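You operate a simulated robot arm through the tools that you are given. There is no shell and no other tool. Be economical: measure what you need, move in short steps, check, and stop when the job is done.

Carry out the task below with a simulated two-armed robot. There is one attempt and no reset: what you move stays moved.

## Task
Take the beaker with the black rim and leave it on top of the yellow canister. Put the black valve plug that says "92" from the ledge on the filter shelf and the black valve plug labelled "25" on the yellow yellow-rimmed glass disc. Take the blue pod and leave it on the top of the yellow stand. Take the round filter pad from the left half of the bench and leave it on the upper shelf of the grey rack. Take the short glass tee pipe with yellow ends and leave it on the top shelf of the green rack. Take the strainer basket from the top of the steel stand by the pump and leave it on the green-rimmed glass disc. The order is free. Set down upright: beaker with the black rim, black valve plug, strainer basket.

Only the result counts: the job must be done as asked and must still hold three seconds after the hand-in. Knocking over, shifting, dropping, spilling or breaking anything else fails it.

## Robot
Two 7-joint arms with two-finger parallel grippers on one trunk, on a base that drives. Base frame: it is fixed to the floor where the robot stands at the start and does not move with it; the origin is under the middle of the robot, x ahead of it, y to its left, z up; the surface under the hand at the start is at about z = 800. Units: mm, degrees, N and s.
The left shoulder is at the start at [91, 174, 1133], the right one opposite. With the tool pointing down near the work surface each hand reaches from about 280 to 720 mm from the robot's upright axis, wherever it stands, measured 20 degrees to its own side. Places, roughly: beaker with the black rim [500, 0, 750]; black valve plug [500, 0, 750]; blue pod (4x4x3 cm) [400, 2900, 900]; filter shelf [-1400, 2400, 300]; green-rimmed glass disc (13x13x2 cm) [-8100, 6400, 800]; round filter pad [-4000, -750, 750]; short glass tee pipe with yellow e (20x10x7 cm) [-5900, -900, 900]; strainer basket (7x7x12 cm) [-10200, 4000, 800]; top of the yellow stand [600, 2100, 200]; top shelf of the green rack [-6200, -2400, 1500]; upper shelf of the grey rack [-7300, -2400, 1000]; yellow canister (6x6x9 cm) [500, 800, 800]; yellow-rimmed glass disc (13x13x2 cm) [400, -400, 800]. Payload 3.6 kg a hand.
The TCP of each hand is the grasp point between the finger pads, 30 mm short of the fingertips. In the tool frame z runs along the fingers and y along their closing line. The gripper opens to 110 mm. The fingers are 20 mm wide and 10 mm thick; the gripper's body (48 by 112 mm) begins 55 mm behind the TCP.
Orientation is that of the tool frame in the base frame, as a unit quaternion [w, x, y, z]. With the fingers straight down and closing along the base's y, the tool's x points along the base's -x, its y along +y and its z along -z.

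## Interface
- The arms move only by the tool send_rows. It takes "left_deltas", "right_deltas" or both (then of equal length, played together; a hand with none holds still); each is a list of rows, each a list of 7 numbers: the shift along the tool's x, y, z in cm, then the turn, a rotation vector about the tool's x, y, z in degrees, then the finger opening in cm, from 0 to 11. In form: [[dx, dy, dz, wx, wy, wz, fingers], ...]. A call has 1 to 12 rows; each row is the pose to reach, as a shift and turn from the pose commanded when the call began, along the tool's axes at that moment. A row lasts 0.2 s, in which the tool goes at most 50 mm and 8.6 degrees; a call with a longer step from one row to the next is refused whole, and so is a gripper value outside its range. A pose out of reach is approached as far as the arm can. The call stops where the force on the tool passes 40 N (or 10 N more than at its start, if that is more) or the arm is blocked; 0.2 s more then pass. Each finger travels about 153 mm/s and halts on what it meets, pressing with about 27 N; the grip force reading is that of the motor and also rises with nothing between the fingers. The clock runs only during rows and for 0.2 s after the last one: add rows that repeat a pose to give the fingers time. The reply holds the time, the measured pose of the TCP, the force on the tool along the base axes, the opening and the grip force, in the units named above and with some noise, with the torque about the TCP (base axes, N m) and any sound that the robot's microphone picked up.
- Cameras (640 x 400 px; columns grow to the right, rows downward): "scene" is now at [179.3, 7, 1302.7]; the picture's right is [0.21, -0.98, 0.00], its down [-0.69, -0.15, -0.71] and it looks along [0.70, 0.15, -0.70] (base axes); focal length 214 px, centre (320, 200). "left" rides on the left gripper at [73, -17, -103] in its tool frame; the picture's right is [0.23, 0.97, 0.00], its down [-0.76, 0.18, -0.62] and it looks along [-0.61, 0.14, 0.78] (tool axes); focal length 222 px, centre (320, 200). "right" rides on the right gripper at [72, 17, -103] in its tool frame; the picture's right is [-0.23, 0.97, 0.00], its down [-0.76, -0.18, -0.62] and it looks along [-0.61, -0.14, 0.78] (tool axes); focal length 222 px, centre (320, 200). There is no depth. A picture from a camera that has moved, and an enlarged one, comes with that camera's place and axes in the base frame and with its lens. The place of the scene camera against the robot may be out by one fixed shift of up to 18 mm in any direction.
- grab_frame(camera): a new picture of that camera. The clock stands still meanwhile.
- slide_trunk(by): slides the trunk up (or, below 0, down) by that many mm; the arms and the scene camera ride with it, the base frame stays. It gives what a move gives, with no picture.
- drive_base(legs): drives the robot by 1 to 6 legs, each [ahead, left, turn to the left] in mm, mm and degrees, along the robot's own axes; the way and the turn of a leg run together, so that a leg with both is an arc; at most 1500 mm and 180 degrees a leg. The arms and the cameras ride along, it lands a little off, and it stops where it bumps. It gives what a move gives.
- turn_head(pan, tilt): turns the head with the scene camera to pan (to the left, within 86 degrees either way) and tilt (down, from -29 to 69), counted from straight ahead of the robot. It gives what a move gives.
- zoom(camera, box): a new picture of the part [left, top, right, bottom] of that camera's present view, enlarged. The clock stands still meanwhile.
- job_done(): hands the job in; it is judged then, once.

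Go step by step. Nothing tells you exact positions but the pictures and the camera data: compare them with the known pose of the tool, close in by small moves and look again before you grip or let go. The budget is 207 turns and 194 pictures, counting those below and the enlarged ones. Unless the task says otherwise, let go and move clear before handing in, and close with one line.

The tools are called after "Emit:" by a JSON object that holds its "api" and its "payload". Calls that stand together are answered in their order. send_rows: Moves the arms, as the interface text tells. Its arguments: {"type":"object","properties":{"left_deltas":{"type":"array","items":{"type":"array","items":{"type":"number"}}},"right_deltas":{"type":"array","items":{"type":"array","items":{"type":"number"}}}},"required":[]} The other tools are called the same way: slide_trunk (by) slides the trunk up or down; drive_base (legs) drives the base; turn_head (pan, tilt) turns the head that bears the scene camera; grab_frame (camera) takes a picture; zoom (camera, box) takes an enlarged picture of a part of a camera's view; job_done () hands the job in.

At the start:

```text
t: 0.0
left_ee_pos: [359.5, 199.8, 1171.5]
left_tcp_rot: [0.0, -0.001, 1.0, -0.001]
left_force: [-0.1, 0.3, -0.3]
left_wrist_torque: [-0.04, -0.02, 0.01]
left_finger_gap: 110.1
left_finger_force: 0.1
right_ee_pos: [406.0, -70.2, 1164.0]
right_tcp_rot: [-0.001, 0.0, 1.0, 0.0]
right_force: [0.0, -0.2, -0.2]
right_wrist_torque: [0.01, 0.04, 0.02]
right_finger_gap: 110.0
right_finger_force: 0.0
trunk travel left (down, up): [-250.0, 513.0]
robot x, y, heading: [4.6, 1.5, 0.2]
head pan, tilt: [12.0, 44.6]
```

scene: 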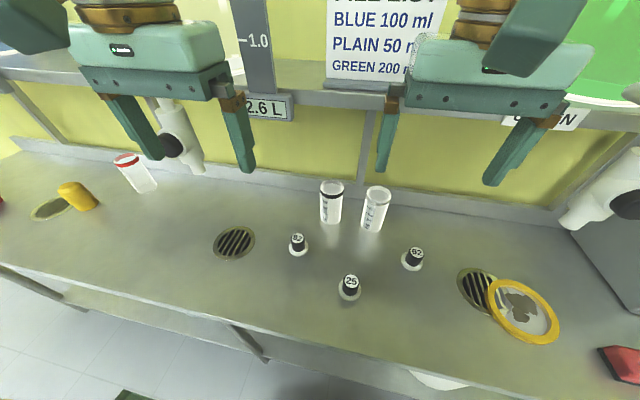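
right: 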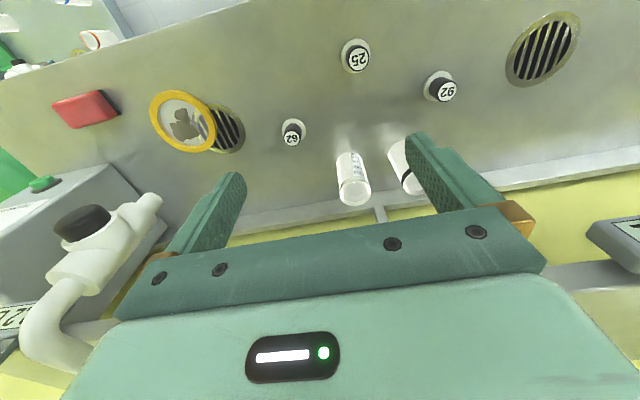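
left: 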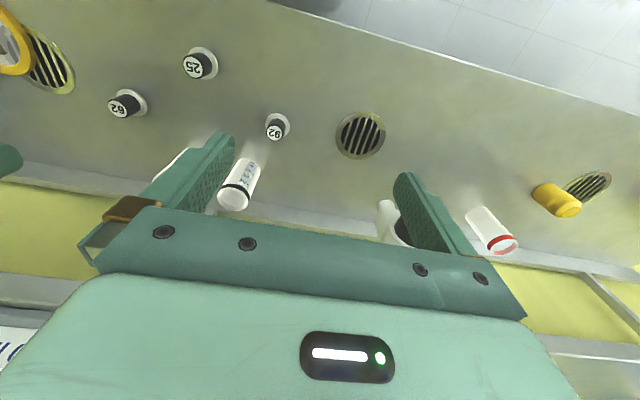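

The bench ahead shows three plugs, two small beakers (black rim and plain), the yellow canister and the yellow-rimmed disc. I'll zoom in to read the labels.

Emit:
{"api": "zoom", "payload": {"camera": "scene", "box": [260, 170, 460, 310]}}

Emit:
{"api": "zoom", "payload": {"camera": "scene", "box": [0, 130, 200, 260]}}

```text
2.86 times, centred on (360, 240) of scene
camera zoom: at [179.3, 7.0, 1302.7], right [0.21, -0.98, 0.0], down [-0.69, -0.15, -0.71], along [0.7, 0.15, -0.7], focal length 613 px, centre (206, 86)
```

zoom: 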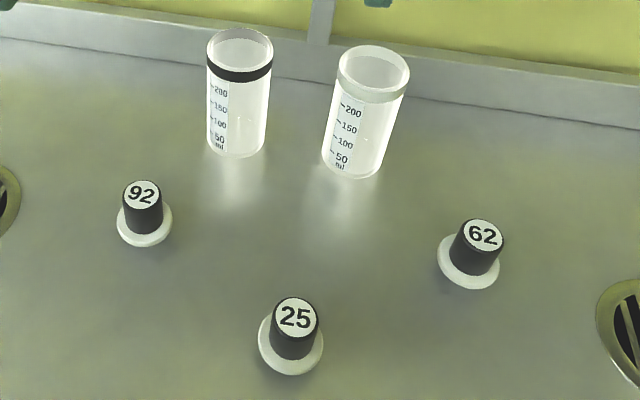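

```text
3.08 times, centred on (100, 195) of scene
camera zoom: at [179.3, 7.0, 1302.7], right [0.21, -0.98, 0.0], down [-0.69, -0.15, -0.71], along [0.7, 0.15, -0.7], focal length 660 px, centre (997, 215)
```

zoom: 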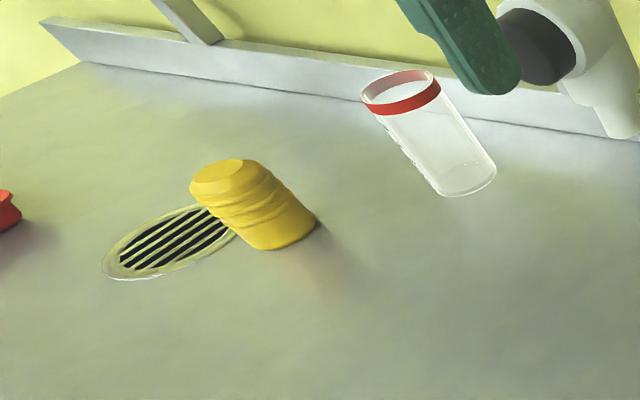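

Plug 25 appears at about (399, -18), the yellow disc at (434, -396) and the black-rim beaker at (594, 62). I'll bring the right hand over plug 25 first and look again.

Emit:
{"api": "send_rows", "payload": {"right_deltas": [[0.2, 1.2, 4.5, 0, 0, 0, 8], [0.4, 2.5, 9, 0, 0, 0, 8], [0.6, 4, 13.5, 0, 0, 0, 8], [0.7, 5.2, 18, 0, 0, 0, 8], [0.7, 5.2, 22, 0, 0, 0, 8], [0.7, 5.2, 22, 0, 0, 0, 8]]}}

Emit:
{"api": "grab_frame", "payload": {"camera": "right"}}

Emit:
{"api": "grab_frame", "payload": {"camera": "scene"}}

```text
t: 1.4
left_ee_pos: [355.5, 199.4, 1173.5]
left_tcp_rot: [0.002, 0.0, 1.0, -0.001]
left_force: [-0.5, 0.0, 0.2]
left_wrist_torque: [-0.02, 0.0, -0.02]
left_finger_gap: 110.0
left_finger_force: 0.0
right_ee_pos: [395.7, -17.5, 942.0]
right_tcp_rot: [0.003, 0.001, 1.0, 0.0]
right_force: [-0.5, -0.1, 0.5]
right_wrist_torque: [0.0, -0.06, -0.02]
right_finger_gap: 80.2
right_finger_force: 0.1
trunk travel left (down, up): [-250.0, 513.0]
robot x, y, heading: [-1.1, -0.1, -0.2]
head pan, tilt: [12.0, 44.6]
```

```text
188 pictures are left
camera right: at [323.7, -1.6, 1045.5], right [0.23, 0.97, 0.0], down [0.76, -0.18, 0.63], along [0.61, -0.14, -0.78], focal length 222 px, centre (320, 200)
```

right: 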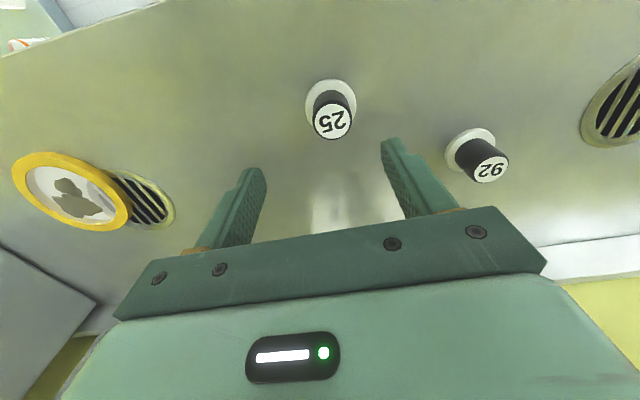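

```text
187 pictures are left
camera scene: at [173.1, 7.9, 1303.8], right [0.21, -0.98, 0.0], down [-0.68, -0.15, -0.72], along [0.7, 0.15, -0.7], focal length 214 px, centre (320, 200)
```

scene: 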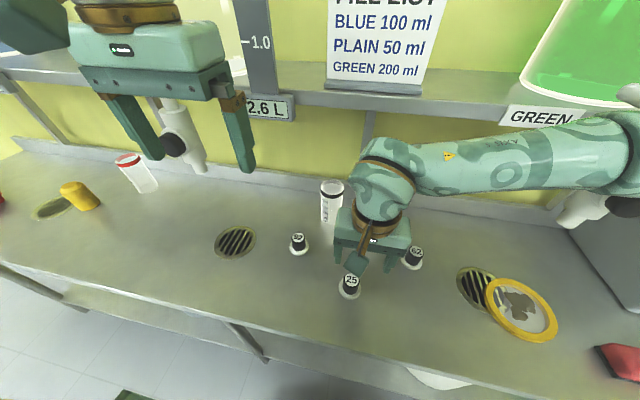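

Plug 25 is at about (389, -6) in the wrist view. I'll align and descend partway.

Emit:
{"api": "send_rows", "payload": {"right_deltas": [[0.7, 1.1, 0, 0, 0, 0, 8], [0.7, 1.1, 4, 0, 0, 0, 8], [0.7, 1.1, 4, 0, 0, 0, 8]]}}

Emit:
{"api": "grab_frame", "payload": {"camera": "right"}}

```text
t: 2.2
left_ee_pos: [352.0, 201.0, 1174.7]
left_tcp_rot: [0.005, -0.001, 1.0, -0.001]
left_force: [-0.4, -0.4, -0.6]
left_wrist_torque: [-0.01, 0.01, 0.01]
left_finger_gap: 110.1
left_finger_force: 0.0
right_ee_pos: [386.1, -6.9, 907.7]
right_tcp_rot: [0.005, 0.0, 1.0, 0.0]
right_force: [-0.6, -0.1, 0.1]
right_wrist_torque: [-0.02, 0.0, -0.02]
right_finger_gap: 80.0
right_finger_force: 0.0
trunk travel left (down, up): [-250.0, 513.0]
robot x, y, heading: [-1.9, 0.0, -0.0]
head pan, tilt: [12.0, 44.6]
```

```text
186 pictures are left
camera right: at [313.1, 8.5, 1008.9], right [0.23, 0.97, 0.0], down [0.76, -0.18, 0.63], along [0.61, -0.14, -0.78], focal length 222 px, centre (320, 200)
```

right: 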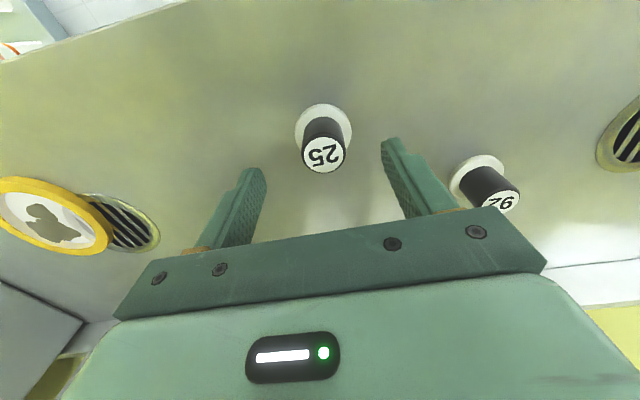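

It's aligned, with the plug at about (389, -6) and its top near z 859. Descending and gripping the knob.

Emit:
{"api": "send_rows", "payload": {"right_deltas": [[-0.2, 0.1, 3, 0, 0, 0, 8], [-0.2, 0.1, 5.8, 0, 0, 0, 8], [-0.2, 0.1, 5.8, 0, 0, 0, 5], [-0.2, 0.1, 5.8, 0, 0, 0, 2], [-0.2, 0.1, 5.8, 0, 0, 0, 2]]}}

Emit:
{"api": "grab_frame", "payload": {"camera": "right"}}

```text
t: 3.4
left_ee_pos: [350.6, 207.6, 1174.7]
left_tcp_rot: [0.004, 0.0, 1.0, -0.004]
left_force: [0.1, -0.9, 0.1]
left_wrist_torque: [-0.02, -0.03, 0.01]
left_finger_gap: 109.9
left_finger_force: 0.2
right_ee_pos: [393.0, -0.8, 857.6]
right_tcp_rot: [0.017, 0.0, 1.0, -0.003]
right_force: [-0.8, 0.0, 5.8]
right_wrist_torque: [-0.03, 0.11, -0.02]
right_finger_gap: 32.5
right_finger_force: 27.0
trunk travel left (down, up): [-250.0, 513.0]
robot x, y, heading: [-0.3, 1.2, -0.0]
head pan, tilt: [12.0, 44.6]
```

```text
185 pictures are left
camera right: at [317.8, 16.2, 958.4], right [0.23, 0.97, 0.0], down [0.74, -0.17, 0.65], along [0.63, -0.15, -0.76], focal length 222 px, centre (320, 200)
```

right: 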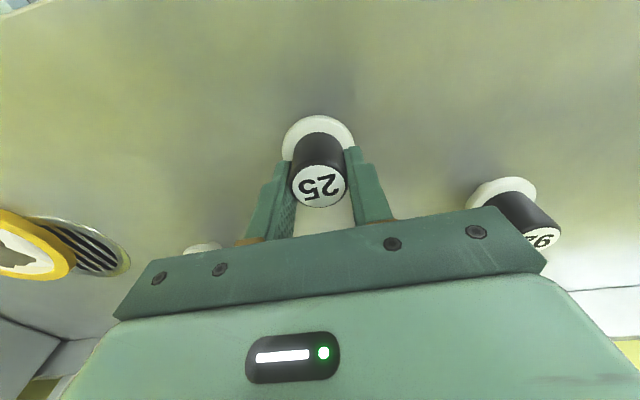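

The knob is gripped (gap 32.5). Lifting.

Emit:
{"api": "send_rows", "payload": {"right_deltas": [[0, 0, -4, 0, 0, 0, 2], [0, 0, -8, 0, 0, 0, 2], [0, 0, -12, 0, 0, 0, 2], [0, 0, -12, 0, 0, 0, 2]]}}

Emit:
{"api": "grab_frame", "payload": {"camera": "right"}}

```text
t: 4.4
left_ee_pos: [361.9, 197.4, 1170.6]
left_tcp_rot: [-0.001, -0.002, 1.0, -0.001]
left_force: [1.4, 0.3, 0.7]
left_wrist_torque: [0.0, 0.01, -0.01]
left_finger_gap: 110.2
left_finger_force: 0.1
right_ee_pos: [394.3, -12.2, 965.5]
right_tcp_rot: [-0.001, 0.001, 1.0, 0.0]
right_force: [0.6, 0.1, -0.4]
right_wrist_torque: [0.0, 0.03, 0.01]
right_finger_gap: 32.4
right_finger_force: 26.5
trunk travel left (down, up): [-250.0, 513.0]
robot x, y, heading: [-0.3, -0.5, -0.2]
head pan, tilt: [12.0, 44.6]
```

```text
184 pictures are left
camera right: at [321.5, 5.2, 1069.2], right [0.23, 0.97, 0.0], down [0.76, -0.18, 0.62], along [0.6, -0.14, -0.78], focal length 222 px, centre (320, 200)
```

right: 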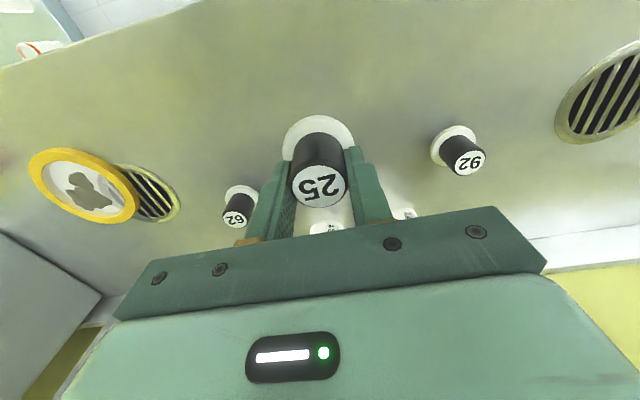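

Plug 25 is held. I'm moving over the yellow disc and checking there.

Emit:
{"api": "send_rows", "payload": {"right_deltas": [[-0.3, -4.5, 0, 0, 0, 0, 2], [-0.7, -9, 0, 0, 0, 0, 2], [-1.1, -13.5, 0, 0, 0, 0, 2], [-1.5, -18, 0, 0, 0, 0, 2], [-2, -22.5, 0, 0, 0, 0, 2], [-2.5, -27, 0, 0, 0, 0, 2], [-3, -31.5, 0, 0, 0, 0, 2], [-3.5, -36, 0, 0, 0, 0, 2], [-3.5, -36, 0, 0, 0, 0, 2]]}}

Emit:
{"api": "grab_frame", "payload": {"camera": "right"}}

Emit:
{"api": "grab_frame", "payload": {"camera": "scene"}}

```text
t: 5.9
left_ee_pos: [354.8, 206.7, 1173.9]
left_tcp_rot: [0.002, -0.002, 1.0, -0.002]
left_force: [-0.4, -1.0, -0.3]
left_wrist_torque: [0.09, 0.01, 0.02]
left_finger_gap: 110.1
left_finger_force: 0.0
right_ee_pos: [408.6, -260.5, 966.9]
right_tcp_rot: [-0.005, -0.024, 1.0, -0.002]
right_force: [-33.7, 30.3, -2.8]
right_wrist_torque: [-3.97, -4.84, 0.02]
right_finger_gap: 32.8
right_finger_force: 26.3
trunk travel left (down, up): [-250.0, 513.0]
robot x, y, heading: [1.5, 0.9, 0.4]
head pan, tilt: [12.0, 44.6]
stopped in row 7 (right hand): the force on the tool passed its limit at 87 N (the readings are from after the stop); the commanded pose is now the measured one
```

```text
183 pictures are left
camera right: at [338.0, -248.2, 1071.8], right [0.18, 0.98, -0.01], down [0.78, -0.14, 0.62], along [0.6, -0.12, -0.79], focal length 222 px, centre (320, 200)
```

right: 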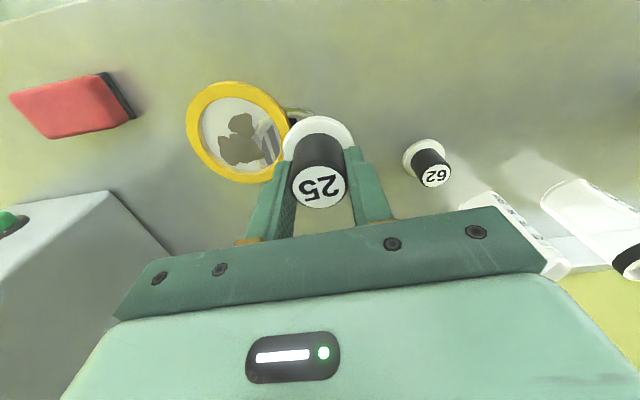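

```text
182 pictures are left
camera scene: at [173.9, 14.1, 1303.7], right [0.21, -0.98, 0.0], down [-0.68, -0.15, -0.71], along [0.7, 0.15, -0.7], focal length 214 px, centre (320, 200)
```

scene: 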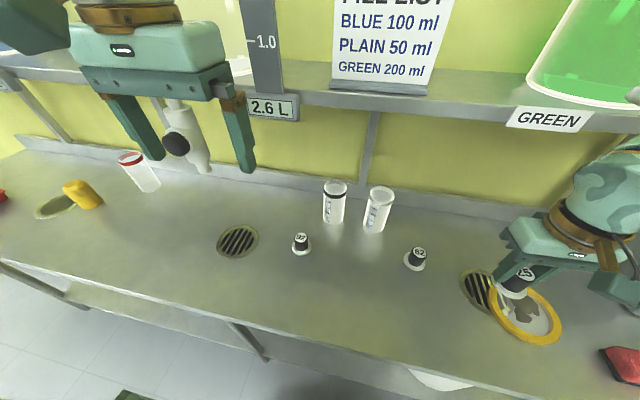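

The hand touched something, most likely the tap on the right whose spout overhangs near the disc. I'm backing off and turning the head to see it.

Emit:
{"api": "send_rows", "payload": {"right_deltas": [[2, 3, 0, 0, 0, 0, 2], [4, 6, 0, 0, 0, 0, 2], [4, 6, 0, 0, 0, 0, 2]]}}

Emit:
{"api": "turn_head", "payload": {"pan": -35, "tilt": 38}}

Emit:
{"api": "grab_frame", "payload": {"camera": "scene"}}

Emit:
{"api": "grab_frame", "payload": {"camera": "left"}}

```text
t: 6.7
left_ee_pos: [359.2, 200.1, 1172.1]
left_tcp_rot: [-0.002, -0.003, 1.0, -0.001]
left_force: [0.4, -0.7, -0.8]
left_wrist_torque: [-0.01, 0.0, -0.01]
left_finger_gap: 110.2
left_finger_force: 0.1
right_ee_pos: [374.9, -213.2, 965.4]
right_tcp_rot: [-0.008, -0.014, 1.0, 0.0]
right_force: [-0.3, -0.3, 0.0]
right_wrist_torque: [0.02, 0.0, 0.0]
right_finger_gap: 32.4
right_finger_force: 27.3
trunk travel left (down, up): [-250.0, 513.0]
robot x, y, heading: [1.6, 3.6, 0.3]
head pan, tilt: [12.0, 44.6]
```

```text
t: 7.8
left_ee_pos: [360.1, 200.4, 1171.2]
left_tcp_rot: [-0.001, -0.003, 1.0, 0.0]
left_force: [-0.3, 0.0, 0.9]
left_wrist_torque: [0.01, 0.0, 0.0]
left_finger_gap: 110.1
left_finger_force: 0.1
right_ee_pos: [375.8, -211.3, 965.1]
right_tcp_rot: [-0.007, -0.015, 1.0, 0.0]
right_force: [-0.1, 0.0, -1.3]
right_wrist_torque: [0.0, 0.0, -0.03]
right_finger_gap: 32.4
right_finger_force: 26.6
trunk travel left (down, up): [-250.0, 513.0]
robot x, y, heading: [-2.8, -0.7, 0.2]
head pan, tilt: [-35.0, 38.0]
```

```text
181 pictures are left
camera scene: at [169.9, -58.1, 1312.3], right [-0.57, -0.82, 0.0], down [-0.51, 0.35, -0.79], along [0.65, -0.45, -0.62], focal length 214 px, centre (320, 200)
```

scene: 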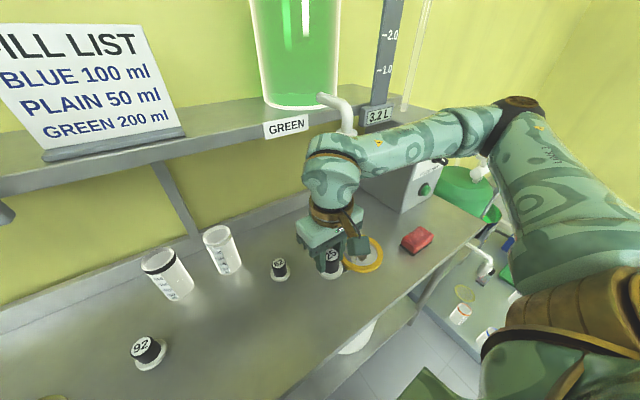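

```text
180 pictures are left
camera left: at [286.7, 183.2, 1275.4], right [-0.23, 0.97, 0.0], down [0.76, 0.18, 0.62], along [0.61, 0.14, -0.78], focal length 222 px, centre (320, 200)
```

left: 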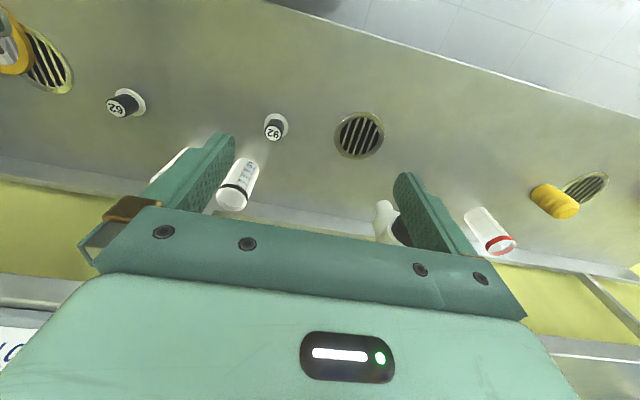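

The arm hides the tap, so I'll swing the hand left to see it clearly.

Emit:
{"api": "send_rows", "payload": {"right_deltas": [[0, 5, 0, 0, 0, 0, 2], [0, 10, 0, 0, 0, 0, 2], [1, 15, 0, 0, 0, 0, 2], [3, 19, 0, 0, 0, 0, 2], [3, 19, 0, 0, 0, 0, 2]]}}

Emit:
{"api": "grab_frame", "payload": {"camera": "scene"}}

Emit:
{"api": "grab_frame", "payload": {"camera": "right"}}

```text
refused: row 3 steps farther than a row can; nothing moved
```

```text
179 pictures are left
camera scene: at [169.9, -58.1, 1312.3], right [-0.57, -0.82, 0.0], down [-0.51, 0.35, -0.79], along [0.65, -0.45, -0.62], focal length 214 px, centre (320, 200)
```

scene: 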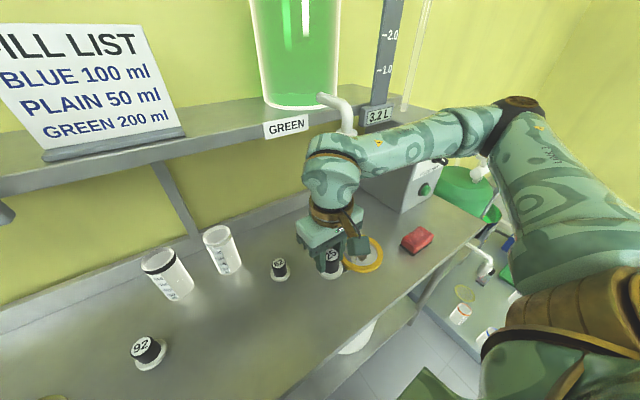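

```text
178 pictures are left
camera right: at [303.5, -197.3, 1070.1], right [0.2, 0.98, 0.0], down [0.78, -0.15, 0.61], along [0.6, -0.12, -0.79], focal length 222 px, centre (320, 200)
```

right: 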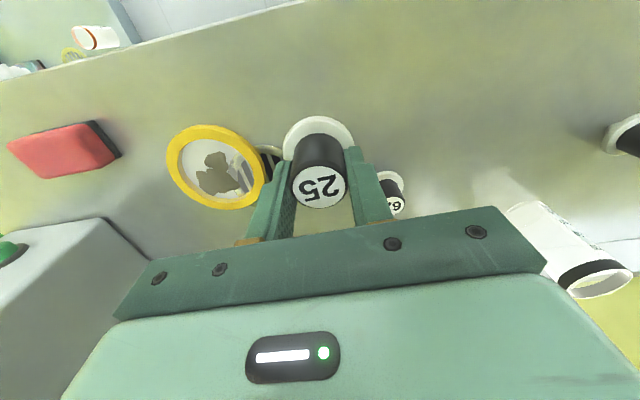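

Emit:
{"api": "send_rows", "payload": {"right_deltas": [[0, 4.8, 0, 0, 0, 0, 2], [0, 9.6, 0, 0, 0, 0, 2], [1, 14, 0, 0, 0, 0, 2], [3, 17, 0, 0, 0, 0, 2], [3, 19, 0, 0, 0, 0, 2], [3, 19, 0, 0, 0, 0, 2]]}}

Emit:
{"api": "grab_frame", "payload": {"camera": "scene"}}

```text
t: 9.2
left_ee_pos: [353.7, 195.6, 1173.7]
left_tcp_rot: [0.001, -0.001, 1.0, 0.002]
left_force: [0.1, 0.0, 0.5]
left_wrist_torque: [0.01, -0.02, -0.03]
left_finger_gap: 109.9
left_finger_force: 0.1
right_ee_pos: [334.6, -25.9, 964.2]
right_tcp_rot: [-0.005, -0.012, 1.0, 0.0]
right_force: [0.3, 0.7, -0.4]
right_wrist_torque: [-0.01, 0.0, 0.01]
right_finger_gap: 32.5
right_finger_force: 26.7
trunk travel left (down, up): [-250.0, 513.0]
robot x, y, heading: [-2.6, 1.7, 0.1]
head pan, tilt: [-35.0, 38.0]
```

```text
177 pictures are left
camera scene: at [163.5, -63.3, 1313.0], right [-0.57, -0.82, -0.01], down [-0.5, 0.36, -0.79], along [0.65, -0.45, -0.61], focal length 214 px, centre (320, 200)
```

scene: 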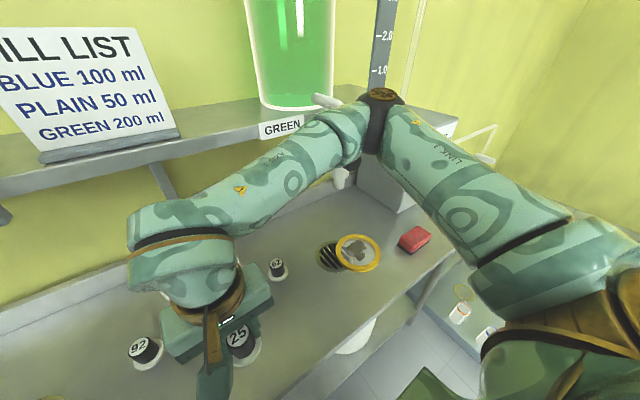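

The tap spout is at about (445, -297, 1080), right beside the disc (416, -366). I'll set plug 25 back on the bench and regrip it with the hand leaning towards the robot, which clears the tap.

Emit:
{"api": "send_rows", "payload": {"right_deltas": [[-2.5, 1, 0, 0, 0, 0, 2], [-5.4, 2, 2, 0, 0, 0, 2], [-5.4, 2, 6, 0, 0, 0, 2], [-5.4, 2, 9, 0, 0, 0, 2], [-5.4, 2, 10.5, 0, 0, 0, 2], [-5.4, 2, 10.5, 0, 0, 0, 2]]}}

Emit:
{"api": "grab_frame", "payload": {"camera": "right"}}

```text
t: 10.6
left_ee_pos: [350.8, 205.9, 1175.7]
left_tcp_rot: [0.004, -0.003, 1.0, -0.002]
left_force: [-0.4, 0.1, 0.0]
left_wrist_torque: [-0.01, 0.0, -0.01]
left_finger_gap: 110.0
left_finger_force: 0.1
right_ee_pos: [388.0, 2.2, 868.0]
right_tcp_rot: [0.008, -0.015, 1.0, -0.003]
right_force: [0.5, -0.1, -0.7]
right_wrist_torque: [0.03, -0.02, -0.02]
right_finger_gap: 32.5
right_finger_force: 26.3
trunk travel left (down, up): [-250.0, 513.0]
robot x, y, heading: [2.7, -0.3, 0.4]
head pan, tilt: [-35.0, 38.0]
```

```text
176 pictures are left
camera right: at [313.0, 16.9, 970.7], right [0.2, 0.98, 0.0], down [0.76, -0.15, 0.64], along [0.62, -0.13, -0.77], focal length 222 px, centre (320, 200)
```

right: 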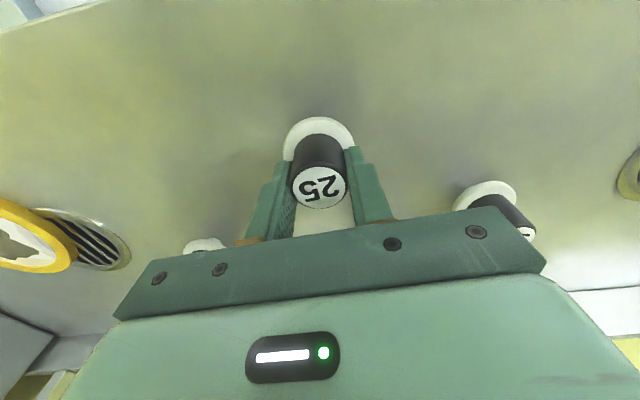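

Emit:
{"api": "send_rows", "payload": {"right_deltas": [[0, 0, 0.5, 0, 0, 0, 2], [0, 0, 0.8, 0, 0, 0, 2], [0, 0, 0.8, 0, 0, 0, 2], [0, 0, 0.8, 0, 0, 0, 2]]}}

```text
t: 11.6
left_ee_pos: [348.3, 207.8, 1174.2]
left_tcp_rot: [0.004, -0.002, 1.0, -0.003]
left_force: [-0.3, 0.3, 0.4]
left_wrist_torque: [0.0, 0.06, 0.0]
left_finger_gap: 110.1
left_finger_force: 0.0
right_ee_pos: [386.2, 4.0, 859.4]
right_tcp_rot: [0.006, -0.016, 1.0, -0.004]
right_force: [0.4, 0.1, -0.5]
right_wrist_torque: [0.03, 0.0, -0.01]
right_finger_gap: 32.3
right_finger_force: 27.7
trunk travel left (down, up): [-250.0, 513.0]
robot x, y, heading: [-0.4, 1.2, 0.3]
head pan, tilt: [-35.0, 38.0]
```

Emit:
{"api": "send_rows", "payload": {"right_deltas": [[0, 0, 0.2, 0, 0, 0, 2], [0, 0, 0.4, 0, 0, 0, 2], [0, 0, 0.4, 0, 0, 0, 2]]}}

```text
t: 12.4
left_ee_pos: [349.6, 207.9, 1174.2]
left_tcp_rot: [0.004, -0.003, 1.0, -0.003]
left_force: [-0.6, -0.5, 0.6]
left_wrist_torque: [0.0, -0.01, -0.01]
left_finger_gap: 110.2
left_finger_force: 0.1
right_ee_pos: [386.4, 3.7, 856.4]
right_tcp_rot: [0.006, -0.015, 1.0, -0.003]
right_force: [-0.1, -0.3, 24.6]
right_wrist_torque: [-0.02, 0.07, 0.02]
right_finger_gap: 32.3
right_finger_force: 26.9
trunk travel left (down, up): [-250.0, 513.0]
robot x, y, heading: [-3.7, 2.0, 0.1]
head pan, tilt: [-35.0, 38.0]
```

Contact at TCP z≈856. Releasing, rising, tilting the hand back by 30°.

Emit:
{"api": "send_rows", "payload": {"right_deltas": [[0, 0, -0.2, 0, 0, 0, 5], [0, 0, -0.2, 0, 0, 0, 8], [0, 0, -4, 0, 0, 0, 8], [0, 0, -8, 0, 0, 0, 8], [0, 0, -8, 0, -8, 0, 8], [0, 0, -8, 0, -16, 0, 8], [0, 0, -8, 0, -24, 0, 8], [0, 0, -8, 0, -30, 0, 8], [0, 0, -8, 0, -30, 0, 8]]}}

Emit:
{"api": "grab_frame", "payload": {"camera": "right"}}

```text
t: 14.4
left_ee_pos: [359.6, 201.2, 1171.7]
left_tcp_rot: [-0.001, -0.002, 1.0, -0.001]
left_force: [-0.7, 0.0, 0.1]
left_wrist_torque: [-0.01, -0.02, 0.01]
left_finger_gap: 110.2
left_finger_force: 0.0
right_ee_pos: [390.4, 0.1, 926.3]
right_tcp_rot: [0.253, -0.014, 0.967, 0.002]
right_force: [0.0, -1.1, -0.1]
right_wrist_torque: [-0.02, 0.02, -0.01]
right_finger_gap: 80.0
right_finger_force: 0.2
trunk travel left (down, up): [-250.0, 513.0]
robot x, y, heading: [0.4, 1.0, 0.4]
head pan, tilt: [-35.0, 38.0]
```

```text
175 pictures are left
camera right: at [276.5, 12.7, 980.7], right [0.17, 0.98, 0.11], down [0.36, -0.17, 0.92], along [0.92, -0.12, -0.39], focal length 222 px, centre (320, 200)
```

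right: 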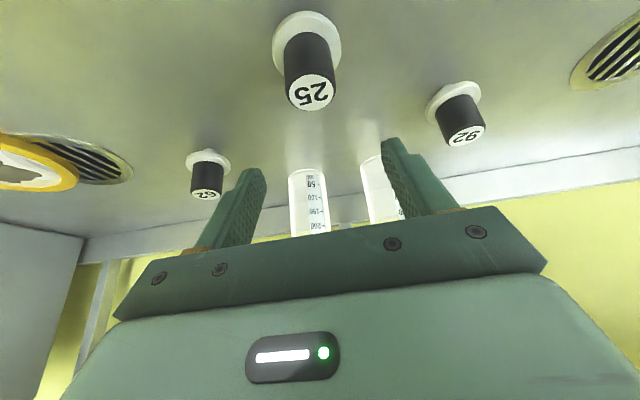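

Plug 25 is at about (382, 3). I'll descend vertically with the tilted hand and grip.

Emit:
{"api": "send_rows", "payload": {"right_deltas": [[1.5, 0.2, 1.7, 0, 0, 0, 8], [2.7, 0.2, 3.7, 0, 0, 0, 8], [4, 0.2, 5.6, 0, 0, 0, 8], [4, 0.2, 5.6, 0, 0, 0, 5], [4, 0.2, 5.6, 0, 0, 0, 2], [4, 0.2, 5.6, 0, 0, 0, 2]]}}

Emit:
{"api": "grab_frame", "payload": {"camera": "right"}}

```text
t: 15.8
left_ee_pos: [358.0, 203.3, 1172.8]
left_tcp_rot: [-0.001, -0.003, 1.0, -0.001]
left_force: [-0.6, -0.6, 0.1]
left_wrist_torque: [-0.04, -0.01, -0.04]
left_finger_gap: 110.2
left_finger_force: 0.1
right_ee_pos: [381.3, 1.2, 860.6]
right_tcp_rot: [0.251, -0.013, 0.968, 0.002]
right_force: [-0.1, 0.4, 0.6]
right_wrist_torque: [0.04, 0.02, -0.03]
right_finger_gap: 32.8
right_finger_force: 27.2
trunk travel left (down, up): [-250.0, 513.0]
robot x, y, heading: [-3.8, 4.4, 0.2]
head pan, tilt: [-35.0, 38.0]
```

```text
174 pictures are left
camera right: at [268.1, 14.2, 915.3], right [0.17, 0.98, 0.11], down [0.37, -0.17, 0.92], along [0.92, -0.12, -0.39], focal length 222 px, centre (320, 200)
```

right: 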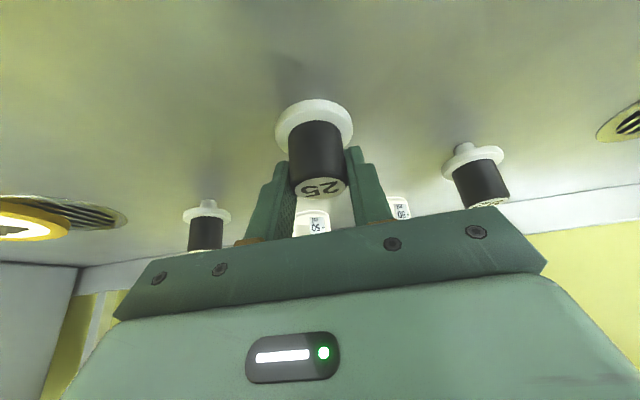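

The plugs stand on a stem below the flange. It's gripped again, so I'm lifting 80 mm and moving over the disc.

Emit:
{"api": "send_rows", "payload": {"right_deltas": [[-2, 0, -3.5, 0, 0, 0, 2], [-3.9, 0, -7, 0, 0, 0, 2], [-4.2, -4.5, -6.8, 0, 0, 0, 2], [-4.5, -9, -6.6, 0, 0, 0, 2], [-4.8, -13.5, -6.4, 0, 0, 0, 2], [-5.1, -18, -6.2, 0, 0, 0, 2], [-5.4, -22.5, -6, 0, 0, 0, 2], [-5.7, -27, -5.8, 0, 0, 0, 2], [-6, -30, -5.6, 0, 0, 0, 2], [-6, -30, -5.6, 0, 0, 0, 2]]}}

Emit:
{"api": "grab_frame", "payload": {"camera": "right"}}

Emit:
{"api": "grab_frame", "payload": {"camera": "scene"}}

```text
t: 18.0
left_ee_pos: [359.4, 201.9, 1170.7]
left_tcp_rot: [-0.002, -0.003, 1.0, -0.001]
left_force: [0.1, 0.2, -0.3]
left_wrist_torque: [0.01, -0.02, -0.01]
left_finger_gap: 110.0
left_finger_force: 0.0
right_ee_pos: [417.0, -298.8, 935.9]
right_tcp_rot: [0.251, -0.015, 0.968, 0.003]
right_force: [0.2, -0.1, -1.0]
right_wrist_torque: [-0.01, 0.0, -0.02]
right_finger_gap: 32.7
right_finger_force: 27.5
right hand out of reach, approached as far as the arm can: row 6, 7, 8
trunk travel left (down, up): [-250.0, 513.0]
robot x, y, heading: [-1.0, 2.1, 0.3]
head pan, tilt: [-35.0, 38.0]
```

```text
173 pictures are left
camera right: at [303.5, -286.5, 990.1], right [0.17, 0.98, 0.11], down [0.37, -0.17, 0.92], along [0.92, -0.12, -0.39], focal length 222 px, centre (320, 200)
```

right: 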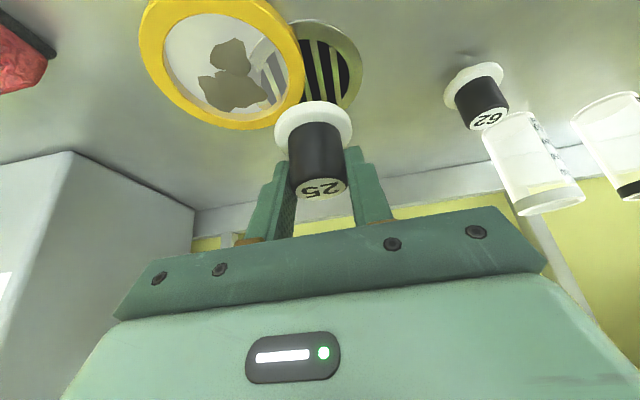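

```text
172 pictures are left
camera scene: at [170.1, -57.9, 1312.3], right [-0.57, -0.82, 0.0], down [-0.51, 0.35, -0.79], along [0.65, -0.45, -0.62], focal length 214 px, centre (320, 200)
```

scene: 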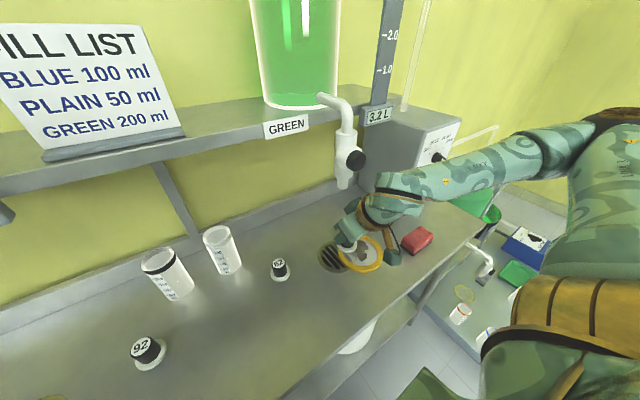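

The hand now clears the tap. The disc is centred at about (411, -365), so I'm shifting over it and lowering partway.

Emit:
{"api": "send_rows", "payload": {"right_deltas": [[0.4, -3.5, -0.2, 0, 0, 0, 2], [0.4, -6.7, -0.2, 0, 0, 0, 2], [1.8, -6.7, 2.3, 0, 0, 0, 2], [2.4, -6.7, 3.2, 0, 0, 0, 2], [2.4, -6.7, 3.2, 0, 0, 0, 2]]}}

Emit:
{"api": "grab_frame", "payload": {"camera": "right"}}

Emit:
{"api": "zoom", "payload": {"camera": "scene", "box": [300, 180, 440, 290]}}

```text
t: 19.2
left_ee_pos: [359.1, 201.8, 1171.3]
left_tcp_rot: [-0.001, -0.003, 1.0, 0.0]
left_force: [0.6, 0.5, -0.9]
left_wrist_torque: [0.0, -0.01, -0.01]
left_finger_gap: 110.2
left_finger_force: 0.1
right_ee_pos: [412.8, -367.9, 897.4]
right_tcp_rot: [0.252, -0.014, 0.968, 0.002]
right_force: [0.2, -0.5, 0.4]
right_wrist_torque: [-0.02, -0.05, 0.02]
right_finger_gap: 32.6
right_finger_force: 26.6
trunk travel left (down, up): [-250.0, 513.0]
robot x, y, heading: [-0.8, -0.1, 0.2]
head pan, tilt: [-35.0, 38.0]
```

```text
171 pictures are left
camera right: at [299.6, -354.5, 952.4], right [0.17, 0.98, 0.11], down [0.37, -0.17, 0.92], along [0.92, -0.11, -0.39], focal length 222 px, centre (320, 200)
```

right: 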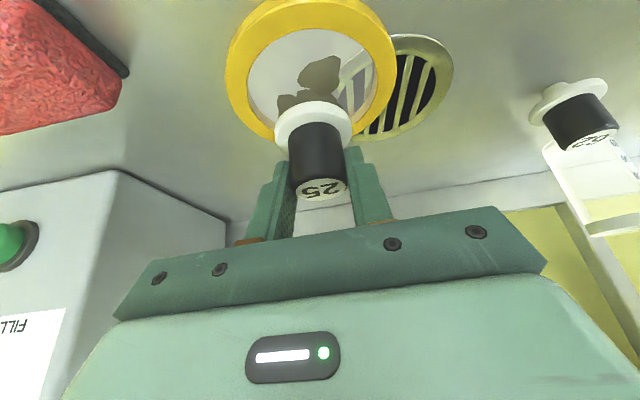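

```text
3.64 times, centred on (370, 235) of scene
camera zoom: at [169.8, -58.2, 1312.3], right [-0.57, -0.82, 0.0], down [-0.51, 0.35, -0.79], along [0.65, -0.45, -0.62], focal length 780 px, centre (138, 73)
```

zoom: 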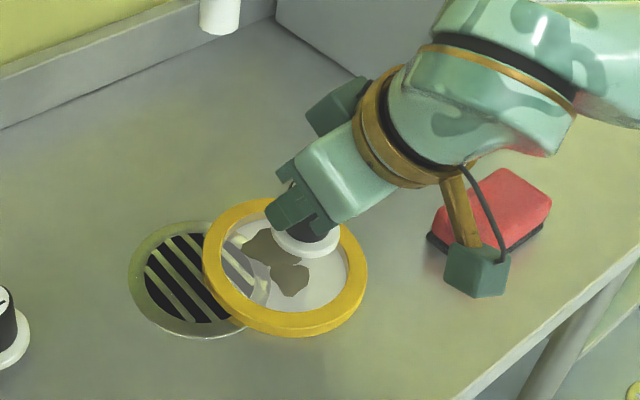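

The disc centre is near (405, -364). Small shift, then lowering gently to contact.

Emit:
{"api": "send_rows", "payload": {"right_deltas": [[0.6, 0.3, -0.35, 0, 0, 0, 2], [1.1, 0.3, 0.5, 0, 0, 0, 2], [1.35, 0.3, 0.95, 0, 0, 0, 2], [1.35, 0.3, 0.95, 0, 0, 0, 2]]}}

Emit:
{"api": "zoom", "payload": {"camera": "scene", "box": [300, 180, 440, 290]}}

```text
t: 20.2
left_ee_pos: [358.6, 201.5, 1171.6]
left_tcp_rot: [0.0, -0.002, 1.0, -0.001]
left_force: [0.2, -0.9, -0.6]
left_wrist_torque: [0.0, -0.03, -0.02]
left_finger_gap: 109.7
left_finger_force: 0.1
right_ee_pos: [406.0, -363.4, 882.1]
right_tcp_rot: [0.252, -0.014, 0.968, 0.003]
right_force: [0.3, -0.2, 0.0]
right_wrist_torque: [0.01, 0.01, 0.01]
right_finger_gap: 32.5
right_finger_force: 26.7
trunk travel left (down, up): [-250.0, 513.0]
robot x, y, heading: [2.2, 1.3, 0.2]
head pan, tilt: [-35.0, 38.0]
```

```text
3.64 times, centred on (370, 235) of scene
camera zoom: at [169.8, -58.3, 1312.3], right [-0.57, -0.82, 0.0], down [-0.51, 0.35, -0.79], along [0.65, -0.45, -0.62], focal length 780 px, centre (138, 73)
```

zoom: 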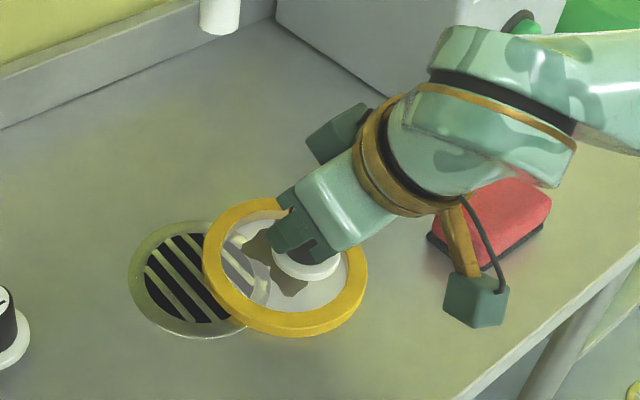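

Emit:
{"api": "send_rows", "payload": {"right_deltas": [[0.15, 0, 0.26, 0, 0, 0, 2], [0.3, 0, 0.52, 0, 0, 0, 2], [0.3, 0, 0.52, 0, 0, 0, 2]]}}

```text
t: 21.0
left_ee_pos: [358.8, 201.1, 1170.7]
left_tcp_rot: [0.0, -0.002, 1.0, 0.0]
left_force: [0.3, -0.1, -0.3]
left_wrist_torque: [0.02, -0.01, 0.0]
left_finger_gap: 110.1
left_finger_force: 0.0
right_ee_pos: [405.4, -363.2, 876.8]
right_tcp_rot: [0.252, -0.014, 0.968, 0.003]
right_force: [0.9, 0.0, -0.3]
right_wrist_torque: [0.0, -0.01, 0.05]
right_finger_gap: 32.5
right_finger_force: 27.5
trunk travel left (down, up): [-250.0, 513.0]
robot x, y, heading: [-3.4, 0.6, 0.0]
head pan, tilt: [-35.0, 38.0]
```

Emit:
{"api": "send_rows", "payload": {"right_deltas": [[0.15, 0, 0.26, 0, 0, 0, 2], [0.3, 0, 0.52, 0, 0, 0, 2], [0.3, 0, 0.52, 0, 0, 0, 2]]}}

```text
t: 21.8
left_ee_pos: [358.2, 202.1, 1172.5]
left_tcp_rot: [0.0, -0.002, 1.0, -0.001]
left_force: [-0.7, -0.2, 0.4]
left_wrist_torque: [0.02, -0.01, -0.01]
left_finger_gap: 110.0
left_finger_force: 0.1
right_ee_pos: [405.4, -363.4, 871.7]
right_tcp_rot: [0.255, -0.015, 0.967, 0.003]
right_force: [0.6, -1.9, 15.8]
right_wrist_torque: [-0.14, -0.04, 0.0]
right_finger_gap: 32.7
right_finger_force: 27.0
trunk travel left (down, up): [-250.0, 513.0]
robot x, y, heading: [-1.7, -2.2, 0.1]
head pan, tilt: [-35.0, 38.0]
```

Contact on the glass at z≈872. Releasing and backing out along the fingers.

Emit:
{"api": "send_rows", "payload": {"right_deltas": [[0, 0, 0, 0, 0, 0, 4], [0, 0, 0, 0, 0, 0, 7], [0, 0, 0, 0, 0, 0, 8], [0, 0, -4, 0, 0, 0, 8], [0, 0, -8, 0, 0, 0, 8], [0, 0, -12, 0, 0, 0, 8], [0, 0, -12, 0, 0, 0, 8]]}}

Emit:
{"api": "zoom", "payload": {"camera": "scene", "box": [300, 180, 440, 290]}}

Emit:
{"api": "grab_frame", "payload": {"camera": "right"}}

```text
t: 23.4
left_ee_pos: [358.8, 201.1, 1170.5]
left_tcp_rot: [-0.001, -0.003, 1.0, 0.0]
left_force: [-0.3, -0.3, 0.7]
left_wrist_torque: [0.01, -0.04, 0.0]
left_finger_gap: 110.1
left_finger_force: 0.1
right_ee_pos: [375.2, -387.5, 977.5]
right_tcp_rot: [0.25, -0.015, 0.968, 0.004]
right_force: [0.7, 0.6, -0.3]
right_wrist_torque: [-0.01, 0.01, 0.0]
right_finger_gap: 79.8
right_finger_force: 0.0
right hand out of reach, approached as far as the arm can: row 5, 6, 7
trunk travel left (down, up): [-250.0, 513.0]
robot x, y, heading: [0.4, 2.0, 0.3]
head pan, tilt: [-35.0, 38.0]
```

```text
3.64 times, centred on (370, 235) of scene
camera zoom: at [170.3, -58.4, 1312.2], right [-0.57, -0.82, 0.0], down [-0.51, 0.35, -0.79], along [0.65, -0.45, -0.62], focal length 780 px, centre (138, 73)
```

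zoom: 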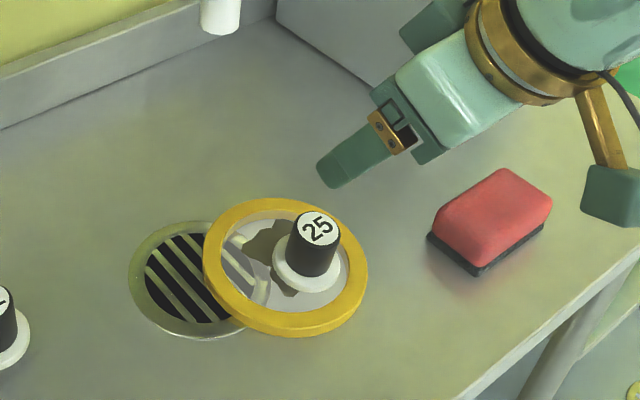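

```text
167 pictures are left
camera right: at [261.6, -375.1, 1031.4], right [0.17, 0.98, 0.11], down [0.37, -0.17, 0.92], along [0.91, -0.11, -0.39], focal length 222 px, centre (320, 200)
```

right: 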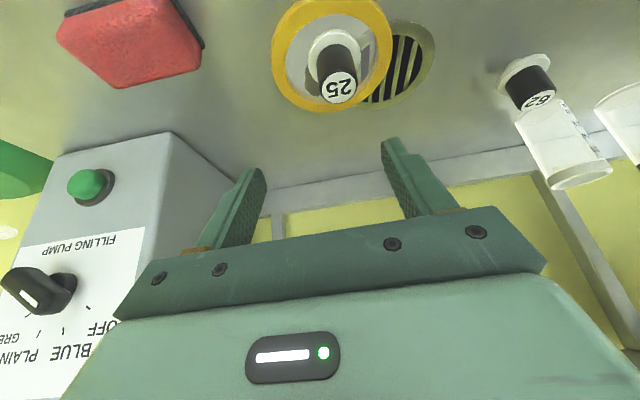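

Plug 25 stands on the disc. Next I'll retract the right hand and bring the left hand, tilted back 35° to clear the shelf edge, in front of the black-rim beaker.

Emit:
{"api": "send_rows", "payload": {"right_deltas": [[1.9, 1.9, -3.8, 0, 0, 0, 8], [3.7, 3.8, -7.6, 0, 0, 0, 8], [5.6, 5.7, -11.4, 0, 8, 0, 8], [5.6, 5.7, -11.4, 0, 16, 0, 8], [5.6, 5.7, -11.4, 0, 24, 0, 8], [5.6, 5.7, -11.4, 0, 30, 0, 8], [5.6, 5.7, -11.4, 0, 30, 0, 8]], "left_deltas": [[-2.5, -2, 2.3, 0, -6, 0, 9], [-5, -4, 4.6, 0, -12, 0, 9], [-8, -6.5, 6.9, 0, -18, 0, 9], [-11, -9, 9.2, 0, -24, 0, 9], [-14, -11.5, 11.5, 0, -30, 0, 9], [-16.6, -13.9, 13.8, 0, -35, 0, 9], [-16.6, -13.9, 13.8, 0, -35, 0, 9]]}}

Emit:
{"api": "turn_head", "payload": {"pan": 0, "tilt": 38}}

Emit:
{"api": "grab_frame", "payload": {"camera": "left"}}

Emit:
{"api": "grab_frame", "payload": {"camera": "scene"}}

```text
t: 25.0
left_ee_pos: [525.1, 65.4, 1034.7]
left_tcp_rot: [0.301, -0.003, 0.954, 0.0]
left_force: [-0.3, 0.1, 0.3]
left_wrist_torque: [-0.03, -0.06, 0.04]
left_finger_gap: 90.1
left_finger_force: 0.0
right_ee_pos: [278.9, -340.2, 1055.2]
right_tcp_rot: [-0.008, -0.015, 1.0, -0.001]
right_force: [0.3, 0.2, -0.7]
right_wrist_torque: [-0.01, -0.01, 0.01]
right_finger_gap: 80.0
right_finger_force: 0.0
right hand out of reach, approached as far as the arm can: row 1, 2, 3, 4, 5, 6, 7
trunk travel left (down, up): [-250.0, 513.0]
robot x, y, heading: [-3.0, -0.4, 0.1]
head pan, tilt: [-35.0, 38.0]
```

```text
t: 26.0
left_ee_pos: [525.0, 64.2, 1033.9]
left_tcp_rot: [0.3, -0.003, 0.954, 0.0]
left_force: [0.2, -0.4, 0.0]
left_wrist_torque: [-0.02, 0.03, -0.02]
left_finger_gap: 89.9
left_finger_force: 0.1
right_ee_pos: [280.4, -339.4, 1054.0]
right_tcp_rot: [-0.006, -0.015, 1.0, 0.0]
right_force: [0.2, -0.2, 0.6]
right_wrist_torque: [0.01, -0.02, -0.01]
right_finger_gap: 80.2
right_finger_force: 0.1
trunk travel left (down, up): [-250.0, 513.0]
robot x, y, heading: [0.5, -1.2, 0.3]
head pan, tilt: [0.0, 38.0]
```

```text
166 pictures are left
camera left: at [406.8, 47.4, 1078.2], right [-0.19, 0.97, -0.13], down [0.27, 0.18, 0.95], along [0.94, 0.15, -0.29], focal length 222 px, centre (320, 200)
```

left: 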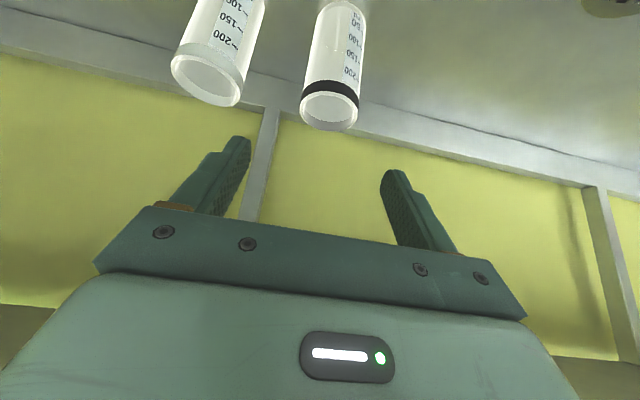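

```text
165 pictures are left
camera scene: at [185.2, -8.8, 1312.3], right [0.0, -1.0, 0.0], down [-0.62, 0.0, -0.79], along [0.79, 0.0, -0.62], focal length 214 px, centre (320, 200)
```

scene: 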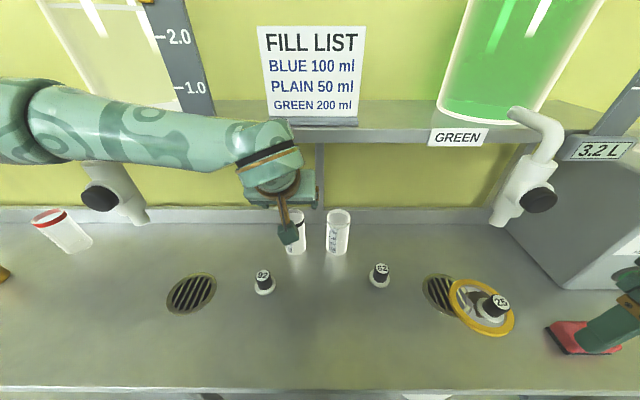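

The beaker looks to be at about (577, 73), rim near z 937. I'll move to the pre-grasp point on the tilted axis and check.

Emit:
{"api": "send_rows", "payload": {"left_deltas": [[1.5, 0.9, 1.8, 0, 0, 0, 9], [3.1, 0.9, 3.6, 0, 0, 0, 9], [3.1, 0.9, 3.6, 0, 0, 0, 9]]}}

Emit:
{"api": "grab_frame", "payload": {"camera": "left"}}

Emit:
{"api": "zoom", "payload": {"camera": "scene", "box": [220, 160, 420, 285]}}

```text
t: 26.8
left_ee_pos: [522.8, 72.4, 985.6]
left_tcp_rot: [0.301, -0.002, 0.954, 0.0]
left_force: [0.5, 1.3, -0.3]
left_wrist_torque: [0.01, 0.0, -0.01]
left_finger_gap: 89.8
left_finger_force: 0.0
right_ee_pos: [280.6, -340.5, 1054.2]
right_tcp_rot: [-0.007, -0.015, 1.0, -0.001]
right_force: [-0.2, 0.5, 0.1]
right_wrist_torque: [0.02, 0.02, -0.03]
right_finger_gap: 79.8
right_finger_force: 0.1
trunk travel left (down, up): [-250.0, 513.0]
robot x, y, heading: [1.1, 0.3, 0.3]
head pan, tilt: [0.0, 38.0]
```

```text
164 pictures are left
camera left: at [404.1, 54.1, 1028.9], right [-0.19, 0.97, -0.13], down [0.27, 0.18, 0.95], along [0.94, 0.15, -0.29], focal length 222 px, centre (320, 200)
```

left: 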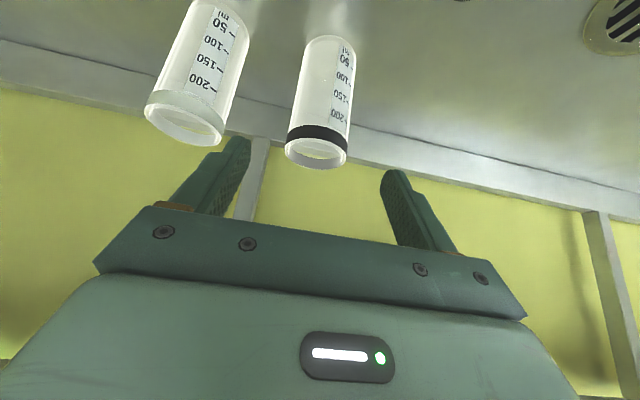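

```text
3.20 times, centred on (320, 222) of scene
camera zoom: at [185.0, -8.5, 1312.4], right [0.0, -1.0, 0.0], down [-0.62, 0.0, -0.79], along [0.79, 0.0, -0.62], focal length 686 px, centre (320, 128)
```

zoom: 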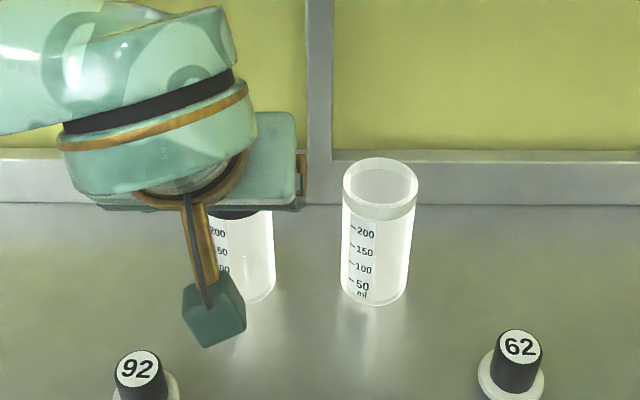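

Beaker at (579, 71), rim about 934. Advancing along the tool axis and gripping.

Emit:
{"api": "send_rows", "payload": {"left_deltas": [[0, -0.1, 3.5, 0, 0, 0, 9], [0.1, -0.1, 7, 0, 0, 0, 9], [0.2, -0.1, 10.1, 0, 0, 0, 9], [0.2, -0.1, 10.1, 0, 0, 0, 9]]}}

Emit:
{"api": "grab_frame", "payload": {"camera": "left"}}

```text
t: 27.8
left_ee_pos: [575.8, 68.9, 902.7]
left_tcp_rot: [0.302, -0.001, 0.953, 0.0]
left_force: [-0.2, -0.3, 0.1]
left_wrist_torque: [-0.01, 0.02, 0.02]
left_finger_gap: 89.8
left_finger_force: 0.1
right_ee_pos: [278.9, -341.7, 1055.5]
right_tcp_rot: [-0.006, -0.014, 1.0, 0.0]
right_force: [-0.5, -0.4, 0.3]
right_wrist_torque: [0.01, -0.06, 0.04]
right_finger_gap: 80.1
right_finger_force: 0.1
trunk travel left (down, up): [-250.0, 513.0]
robot x, y, heading: [-0.1, -0.7, 0.2]
head pan, tilt: [0.0, 38.0]
```

```text
162 pictures are left
camera left: at [457.2, 50.3, 945.6], right [-0.19, 0.97, -0.13], down [0.26, 0.18, 0.95], along [0.95, 0.15, -0.29], focal length 222 px, centre (320, 200)
```

left: 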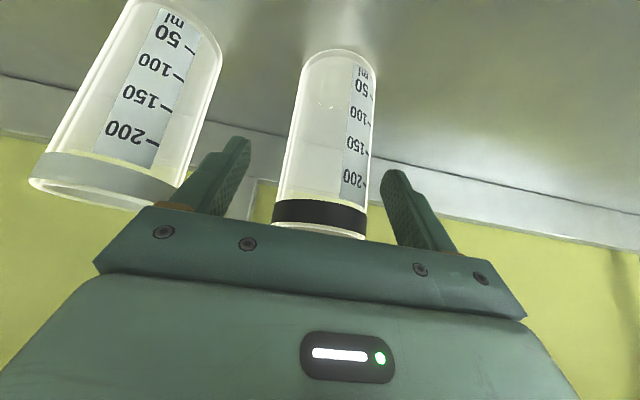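

Emit:
{"api": "send_rows", "payload": {"left_deltas": [[0, 0, 0, 0, 0, 0, 7], [0, 0, 0, 0, 0, 0, 5], [0, 0, 0, 0, 0, 0, 5]]}}

Emit:
{"api": "grab_frame", "payload": {"camera": "left"}}

```text
t: 28.6
left_ee_pos: [575.9, 68.1, 901.6]
left_tcp_rot: [0.302, -0.002, 0.953, 0.002]
left_force: [0.1, 2.7, 8.0]
left_wrist_torque: [0.15, -0.18, 0.04]
left_finger_gap: 58.9
left_finger_force: 27.0
right_ee_pos: [278.6, -343.3, 1053.3]
right_tcp_rot: [-0.006, -0.015, 1.0, 0.001]
right_force: [0.5, -0.5, 0.3]
right_wrist_torque: [0.02, 0.03, -0.02]
right_finger_gap: 79.9
right_finger_force: 0.0
trunk travel left (down, up): [-250.0, 513.0]
robot x, y, heading: [0.9, 1.5, 0.1]
head pan, tilt: [0.0, 38.0]
```

```text
161 pictures are left
camera left: at [456.8, 49.7, 945.3], right [-0.19, 0.97, -0.13], down [0.26, 0.18, 0.95], along [0.95, 0.15, -0.29], focal length 222 px, centre (320, 200)
```

left: 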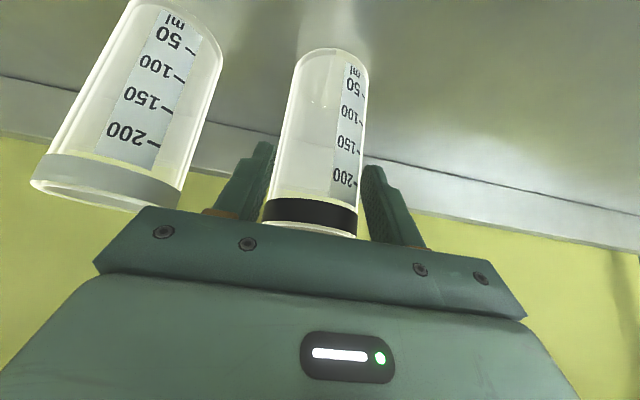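

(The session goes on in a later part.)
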